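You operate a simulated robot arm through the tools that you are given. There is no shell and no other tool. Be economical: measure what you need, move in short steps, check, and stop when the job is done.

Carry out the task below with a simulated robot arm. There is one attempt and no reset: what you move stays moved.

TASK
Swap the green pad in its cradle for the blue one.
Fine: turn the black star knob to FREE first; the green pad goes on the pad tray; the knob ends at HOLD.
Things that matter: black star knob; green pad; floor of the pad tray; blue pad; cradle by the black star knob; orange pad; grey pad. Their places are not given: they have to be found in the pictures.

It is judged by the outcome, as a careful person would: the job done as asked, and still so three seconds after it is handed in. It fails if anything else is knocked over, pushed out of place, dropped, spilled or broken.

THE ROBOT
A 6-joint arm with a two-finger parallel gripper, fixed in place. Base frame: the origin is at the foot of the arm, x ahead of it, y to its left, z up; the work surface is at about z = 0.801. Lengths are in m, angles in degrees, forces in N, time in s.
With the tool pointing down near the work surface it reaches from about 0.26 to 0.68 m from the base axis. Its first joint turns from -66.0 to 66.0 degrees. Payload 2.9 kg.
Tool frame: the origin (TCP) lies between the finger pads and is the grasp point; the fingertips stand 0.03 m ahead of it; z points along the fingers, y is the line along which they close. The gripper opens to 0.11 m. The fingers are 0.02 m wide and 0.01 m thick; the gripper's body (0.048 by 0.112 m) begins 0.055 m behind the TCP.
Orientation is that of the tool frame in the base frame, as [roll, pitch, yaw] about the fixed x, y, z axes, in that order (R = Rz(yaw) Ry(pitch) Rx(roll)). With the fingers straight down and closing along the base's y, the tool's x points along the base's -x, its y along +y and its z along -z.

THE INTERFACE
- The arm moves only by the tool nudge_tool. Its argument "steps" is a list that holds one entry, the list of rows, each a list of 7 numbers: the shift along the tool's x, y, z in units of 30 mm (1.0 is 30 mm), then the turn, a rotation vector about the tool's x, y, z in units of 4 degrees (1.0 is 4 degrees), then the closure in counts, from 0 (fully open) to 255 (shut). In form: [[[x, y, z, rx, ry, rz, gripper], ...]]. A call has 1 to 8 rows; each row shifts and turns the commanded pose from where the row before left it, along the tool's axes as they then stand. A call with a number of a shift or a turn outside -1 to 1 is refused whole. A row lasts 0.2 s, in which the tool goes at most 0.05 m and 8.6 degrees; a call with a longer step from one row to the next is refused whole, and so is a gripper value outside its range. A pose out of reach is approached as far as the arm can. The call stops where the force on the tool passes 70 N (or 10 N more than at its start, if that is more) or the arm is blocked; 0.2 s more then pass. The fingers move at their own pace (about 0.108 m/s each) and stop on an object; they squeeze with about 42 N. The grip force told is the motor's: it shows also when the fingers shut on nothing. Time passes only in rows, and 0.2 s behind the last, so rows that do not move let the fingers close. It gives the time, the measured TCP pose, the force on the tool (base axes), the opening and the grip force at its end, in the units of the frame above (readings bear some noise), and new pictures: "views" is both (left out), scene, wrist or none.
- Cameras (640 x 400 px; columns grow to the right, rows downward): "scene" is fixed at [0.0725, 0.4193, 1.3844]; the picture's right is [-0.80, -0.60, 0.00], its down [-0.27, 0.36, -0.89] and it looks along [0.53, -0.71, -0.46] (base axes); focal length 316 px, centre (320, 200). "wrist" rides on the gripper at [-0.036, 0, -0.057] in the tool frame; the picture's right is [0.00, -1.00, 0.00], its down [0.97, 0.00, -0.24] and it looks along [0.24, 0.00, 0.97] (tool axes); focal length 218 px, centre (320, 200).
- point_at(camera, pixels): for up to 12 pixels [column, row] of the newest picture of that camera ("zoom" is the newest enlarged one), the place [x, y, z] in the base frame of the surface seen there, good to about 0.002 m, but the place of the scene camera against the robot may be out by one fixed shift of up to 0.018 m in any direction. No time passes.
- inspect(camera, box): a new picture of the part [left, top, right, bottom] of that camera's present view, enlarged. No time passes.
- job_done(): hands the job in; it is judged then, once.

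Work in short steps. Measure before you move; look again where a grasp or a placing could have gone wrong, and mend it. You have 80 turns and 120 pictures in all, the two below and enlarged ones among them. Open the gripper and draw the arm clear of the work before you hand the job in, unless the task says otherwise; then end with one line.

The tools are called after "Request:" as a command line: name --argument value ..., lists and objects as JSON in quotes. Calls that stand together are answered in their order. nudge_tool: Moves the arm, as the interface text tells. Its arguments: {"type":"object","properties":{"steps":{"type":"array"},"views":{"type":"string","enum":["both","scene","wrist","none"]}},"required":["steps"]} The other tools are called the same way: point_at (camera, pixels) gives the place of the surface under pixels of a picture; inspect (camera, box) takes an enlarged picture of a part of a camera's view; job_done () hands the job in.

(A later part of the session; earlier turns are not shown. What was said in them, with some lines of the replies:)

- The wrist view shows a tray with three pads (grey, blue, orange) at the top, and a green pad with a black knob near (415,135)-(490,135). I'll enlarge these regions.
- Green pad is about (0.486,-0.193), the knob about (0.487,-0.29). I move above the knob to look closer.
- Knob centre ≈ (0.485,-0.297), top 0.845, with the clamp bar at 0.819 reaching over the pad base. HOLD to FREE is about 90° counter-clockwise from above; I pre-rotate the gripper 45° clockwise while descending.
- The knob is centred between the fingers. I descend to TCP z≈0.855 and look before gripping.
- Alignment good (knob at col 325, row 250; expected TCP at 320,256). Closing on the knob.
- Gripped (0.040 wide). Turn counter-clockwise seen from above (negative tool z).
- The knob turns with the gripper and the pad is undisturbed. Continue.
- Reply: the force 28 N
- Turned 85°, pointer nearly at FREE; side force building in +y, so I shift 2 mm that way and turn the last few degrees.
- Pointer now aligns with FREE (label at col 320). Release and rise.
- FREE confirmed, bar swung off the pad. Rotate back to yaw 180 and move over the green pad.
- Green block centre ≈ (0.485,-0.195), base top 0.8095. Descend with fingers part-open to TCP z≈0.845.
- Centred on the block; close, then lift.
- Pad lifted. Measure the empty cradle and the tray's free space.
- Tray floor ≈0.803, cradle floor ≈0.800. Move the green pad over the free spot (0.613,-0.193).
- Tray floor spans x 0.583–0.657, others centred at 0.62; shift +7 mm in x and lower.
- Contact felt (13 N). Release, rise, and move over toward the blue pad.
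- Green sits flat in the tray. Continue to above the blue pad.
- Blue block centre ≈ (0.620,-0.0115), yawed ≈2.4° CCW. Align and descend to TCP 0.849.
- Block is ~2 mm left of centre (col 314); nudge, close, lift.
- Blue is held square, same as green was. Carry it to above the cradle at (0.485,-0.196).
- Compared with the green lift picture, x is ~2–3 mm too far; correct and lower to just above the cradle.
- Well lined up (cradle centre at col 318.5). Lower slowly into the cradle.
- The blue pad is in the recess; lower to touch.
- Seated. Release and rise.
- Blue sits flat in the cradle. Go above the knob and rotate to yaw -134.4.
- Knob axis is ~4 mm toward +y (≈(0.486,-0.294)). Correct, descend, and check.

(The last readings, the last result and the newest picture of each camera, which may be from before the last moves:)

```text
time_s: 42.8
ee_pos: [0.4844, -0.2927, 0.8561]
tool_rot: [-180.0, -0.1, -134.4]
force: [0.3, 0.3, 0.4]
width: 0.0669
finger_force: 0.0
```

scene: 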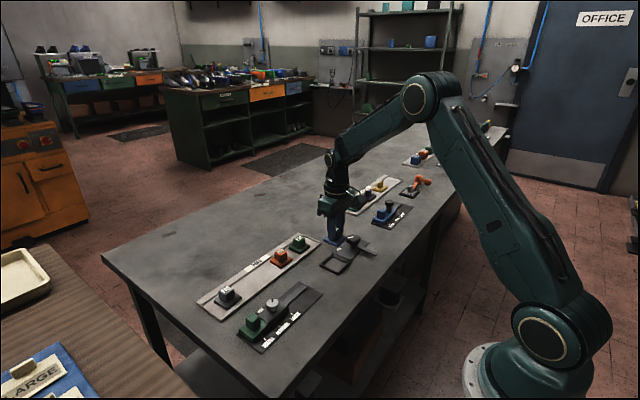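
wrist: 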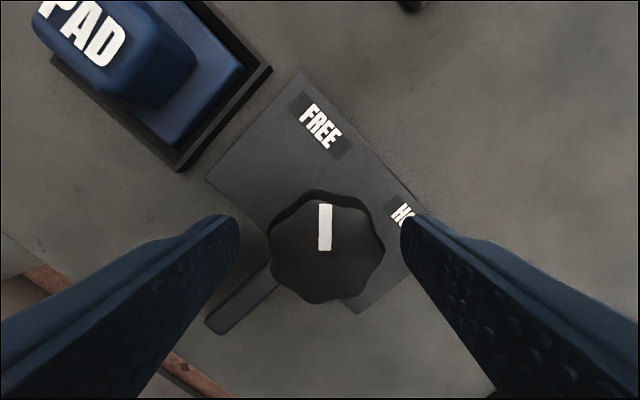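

Request:
nudge_tool --steps '[[[-0.08, -0.06, 0.03, 0, 0, 0, 100], [0, 0, 0, 0, 0, 0, 255], [0, 0, 0, 0, 0, 0, 255], [0, 0, 0, 0, 0, 0, 255]]]' --views "wrist"

```text
time_s: 43.8
ee_pos: [0.4874, -0.293, 0.8547]
tool_rot: [179.8, -0.1, -134.4]
force: [-3.7, 2.4, 0.2]
width: 0.0403
finger_force: 44.9
```

wrist: 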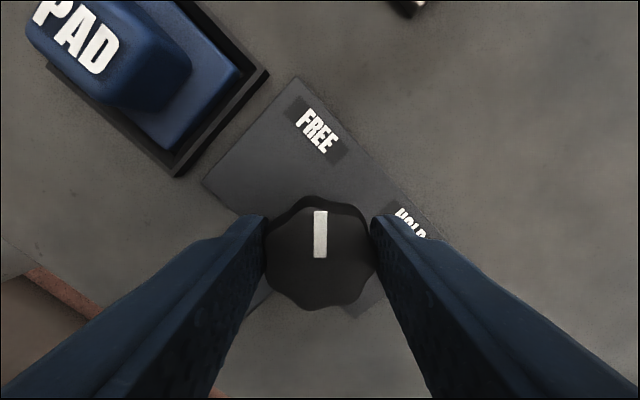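

Gripped with low side force. Turn clockwise to HOLD.

Request:
nudge_tool --steps '[[[0, 0, 0, 0, 0, 1, 255], [0, 0, 0, 0, 0, 1, 255], [0, 0, 0, 0, 0, 1, 255], [0, 0, 0, 0, 0, 1, 255], [0, 0, 0, 0, 0, 1, 255], [0, 0, 0, 0, 0, 1, 255], [0, 0, 0, 0, 0, 1, 255], [0, 0, 0, 0, 0, 1, 255]]]' --views "none"

Request:
nudge_tool --steps '[[[0, 0, 0, 0, 0, 1, 255], [0, 0, 0, 0, 0, 1, 255], [0, 0, 0, 0, 0, 1, 255], [0, 0, 0, 0, 0, 1, 255], [0, 0, 0, 0, 0, 1, 255], [0, 0, 0, 0, 0, 1, 255], [0, 0, 0, 0, 0, 1, 255], [0, 0, 0, 0, 0, 1, 255]]]' --views "wrist"

```text
time_s: 45.6
ee_pos: [0.4898, -0.2943, 0.855]
tool_rot: [-179.9, 0.0, -166.7]
force: [-1.5, -17.1, -7.8]
width: 0.0404
finger_force: 44.6
```

```text
time_s: 47.4
ee_pos: [0.4881, -0.2978, 0.8548]
tool_rot: [-179.7, 0.4, 161.0]
force: [8.0, -33.3, -4.8]
width: 0.0405
finger_force: 45.0
```

wrist: 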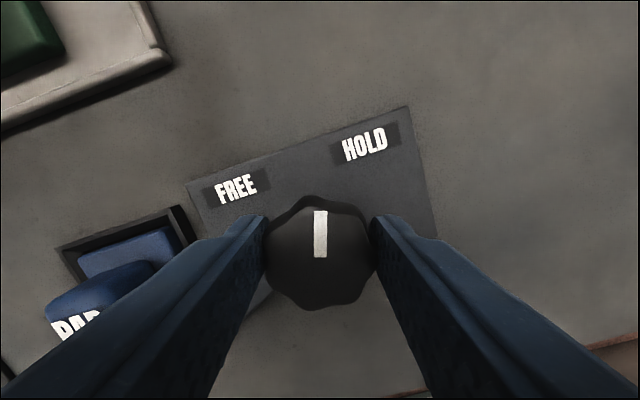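

Side force -33 N in y: relieve by 2.5 mm and finish the remaining ~25°.

Request:
nudge_tool --steps '[[[-0.027, -0.08, 0, 0, 0, 0, 255], [0, 0, 0, 0, 0, 1, 255], [0, 0, 0, 0, 0, 1, 255], [0, 0, 0, 0, 0, 1, 255], [0, 0, 0, 0, 0, 1, 255], [0, 0, 0, 0, 0, 1, 255], [0, 0, 0, 0, 0, 1, 255], [0, 0, 0, 0, 0, 0.3, 255]]]' --views "wrist"

```text
time_s: 49.2
ee_pos: [0.4882, -0.2969, 0.8549]
tool_rot: [-180.0, 0.1, 136.0]
force: [5.0, -30.3, -2.2]
width: 0.0404
finger_force: 44.6
```

wrist: 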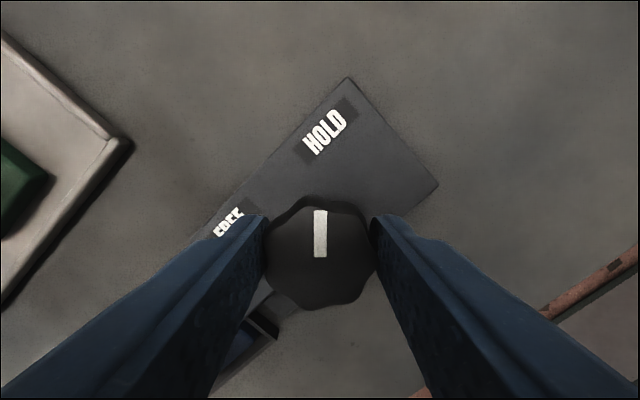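

View matches the original HOLD picture. Release and rise.

Request:
nudge_tool --steps '[[[0, 0, 0, 0, 0, 0, 100], [0, 0, 0, 0, 0, 0, 100], [0, 0, -0.7, 0, 0, 0, 100], [0, 0, -0.9, 0, 0, 0, 100], [0, 0, -0.9, 0, 0, 0, 0], [0, 0, -0.9, 0, 0, 0, 0], [0, 0, -0.9, 0, 0, 0, 0], [0, 0, -0.5, 0, 0, 0, 0]]]' --views "both"

Request:
inspect --camera "wrist" --box '[220, 130, 420, 260]'

Request:
inspect --camera "scene" --box '[190, 210, 400, 345]'

```text
time_s: 51.0
ee_pos: [0.4876, -0.2933, 0.9998]
tool_rot: [-180.0, 0.0, 136.4]
force: [0.4, 0.0, -0.2]
width: 0.1101
finger_force: 0.1
```

scene: 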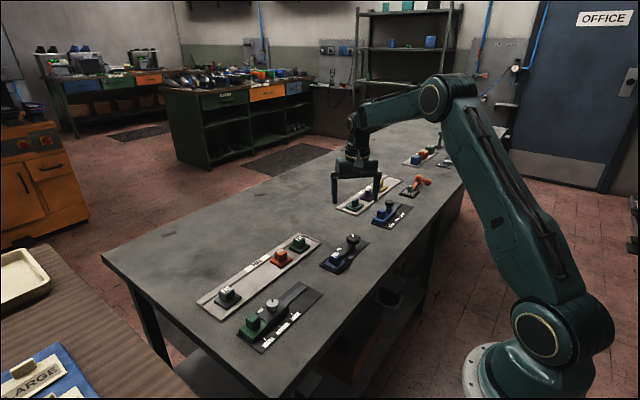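
wrist: 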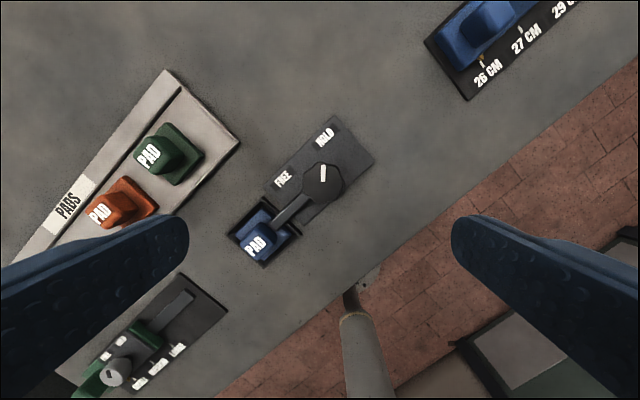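

```text
3.08 times, centred on (320, 195) of wrist
```

zoom: 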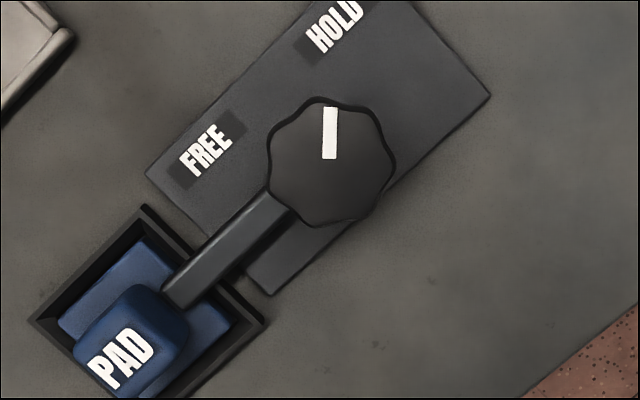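

```text
2.96 times, centred on (295, 278) of scene
```

zoom: 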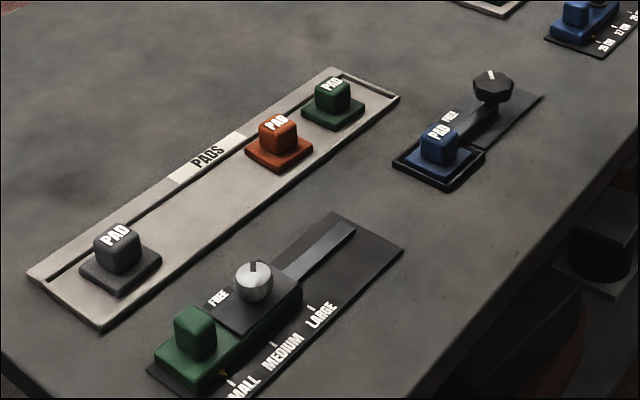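

Blue pad is clamped in the cradle, the knob is at HOLD, green is in the tray, everything else is undisturbed, and the arm is clear. Hand in.

Request:
job_done

```text
The job is handed in.
```

The blue pad is in the cradle with the knob back at HOLD, and the green pad is on the pad tray. The grey and orange pads were not moved, and the job is handed in.
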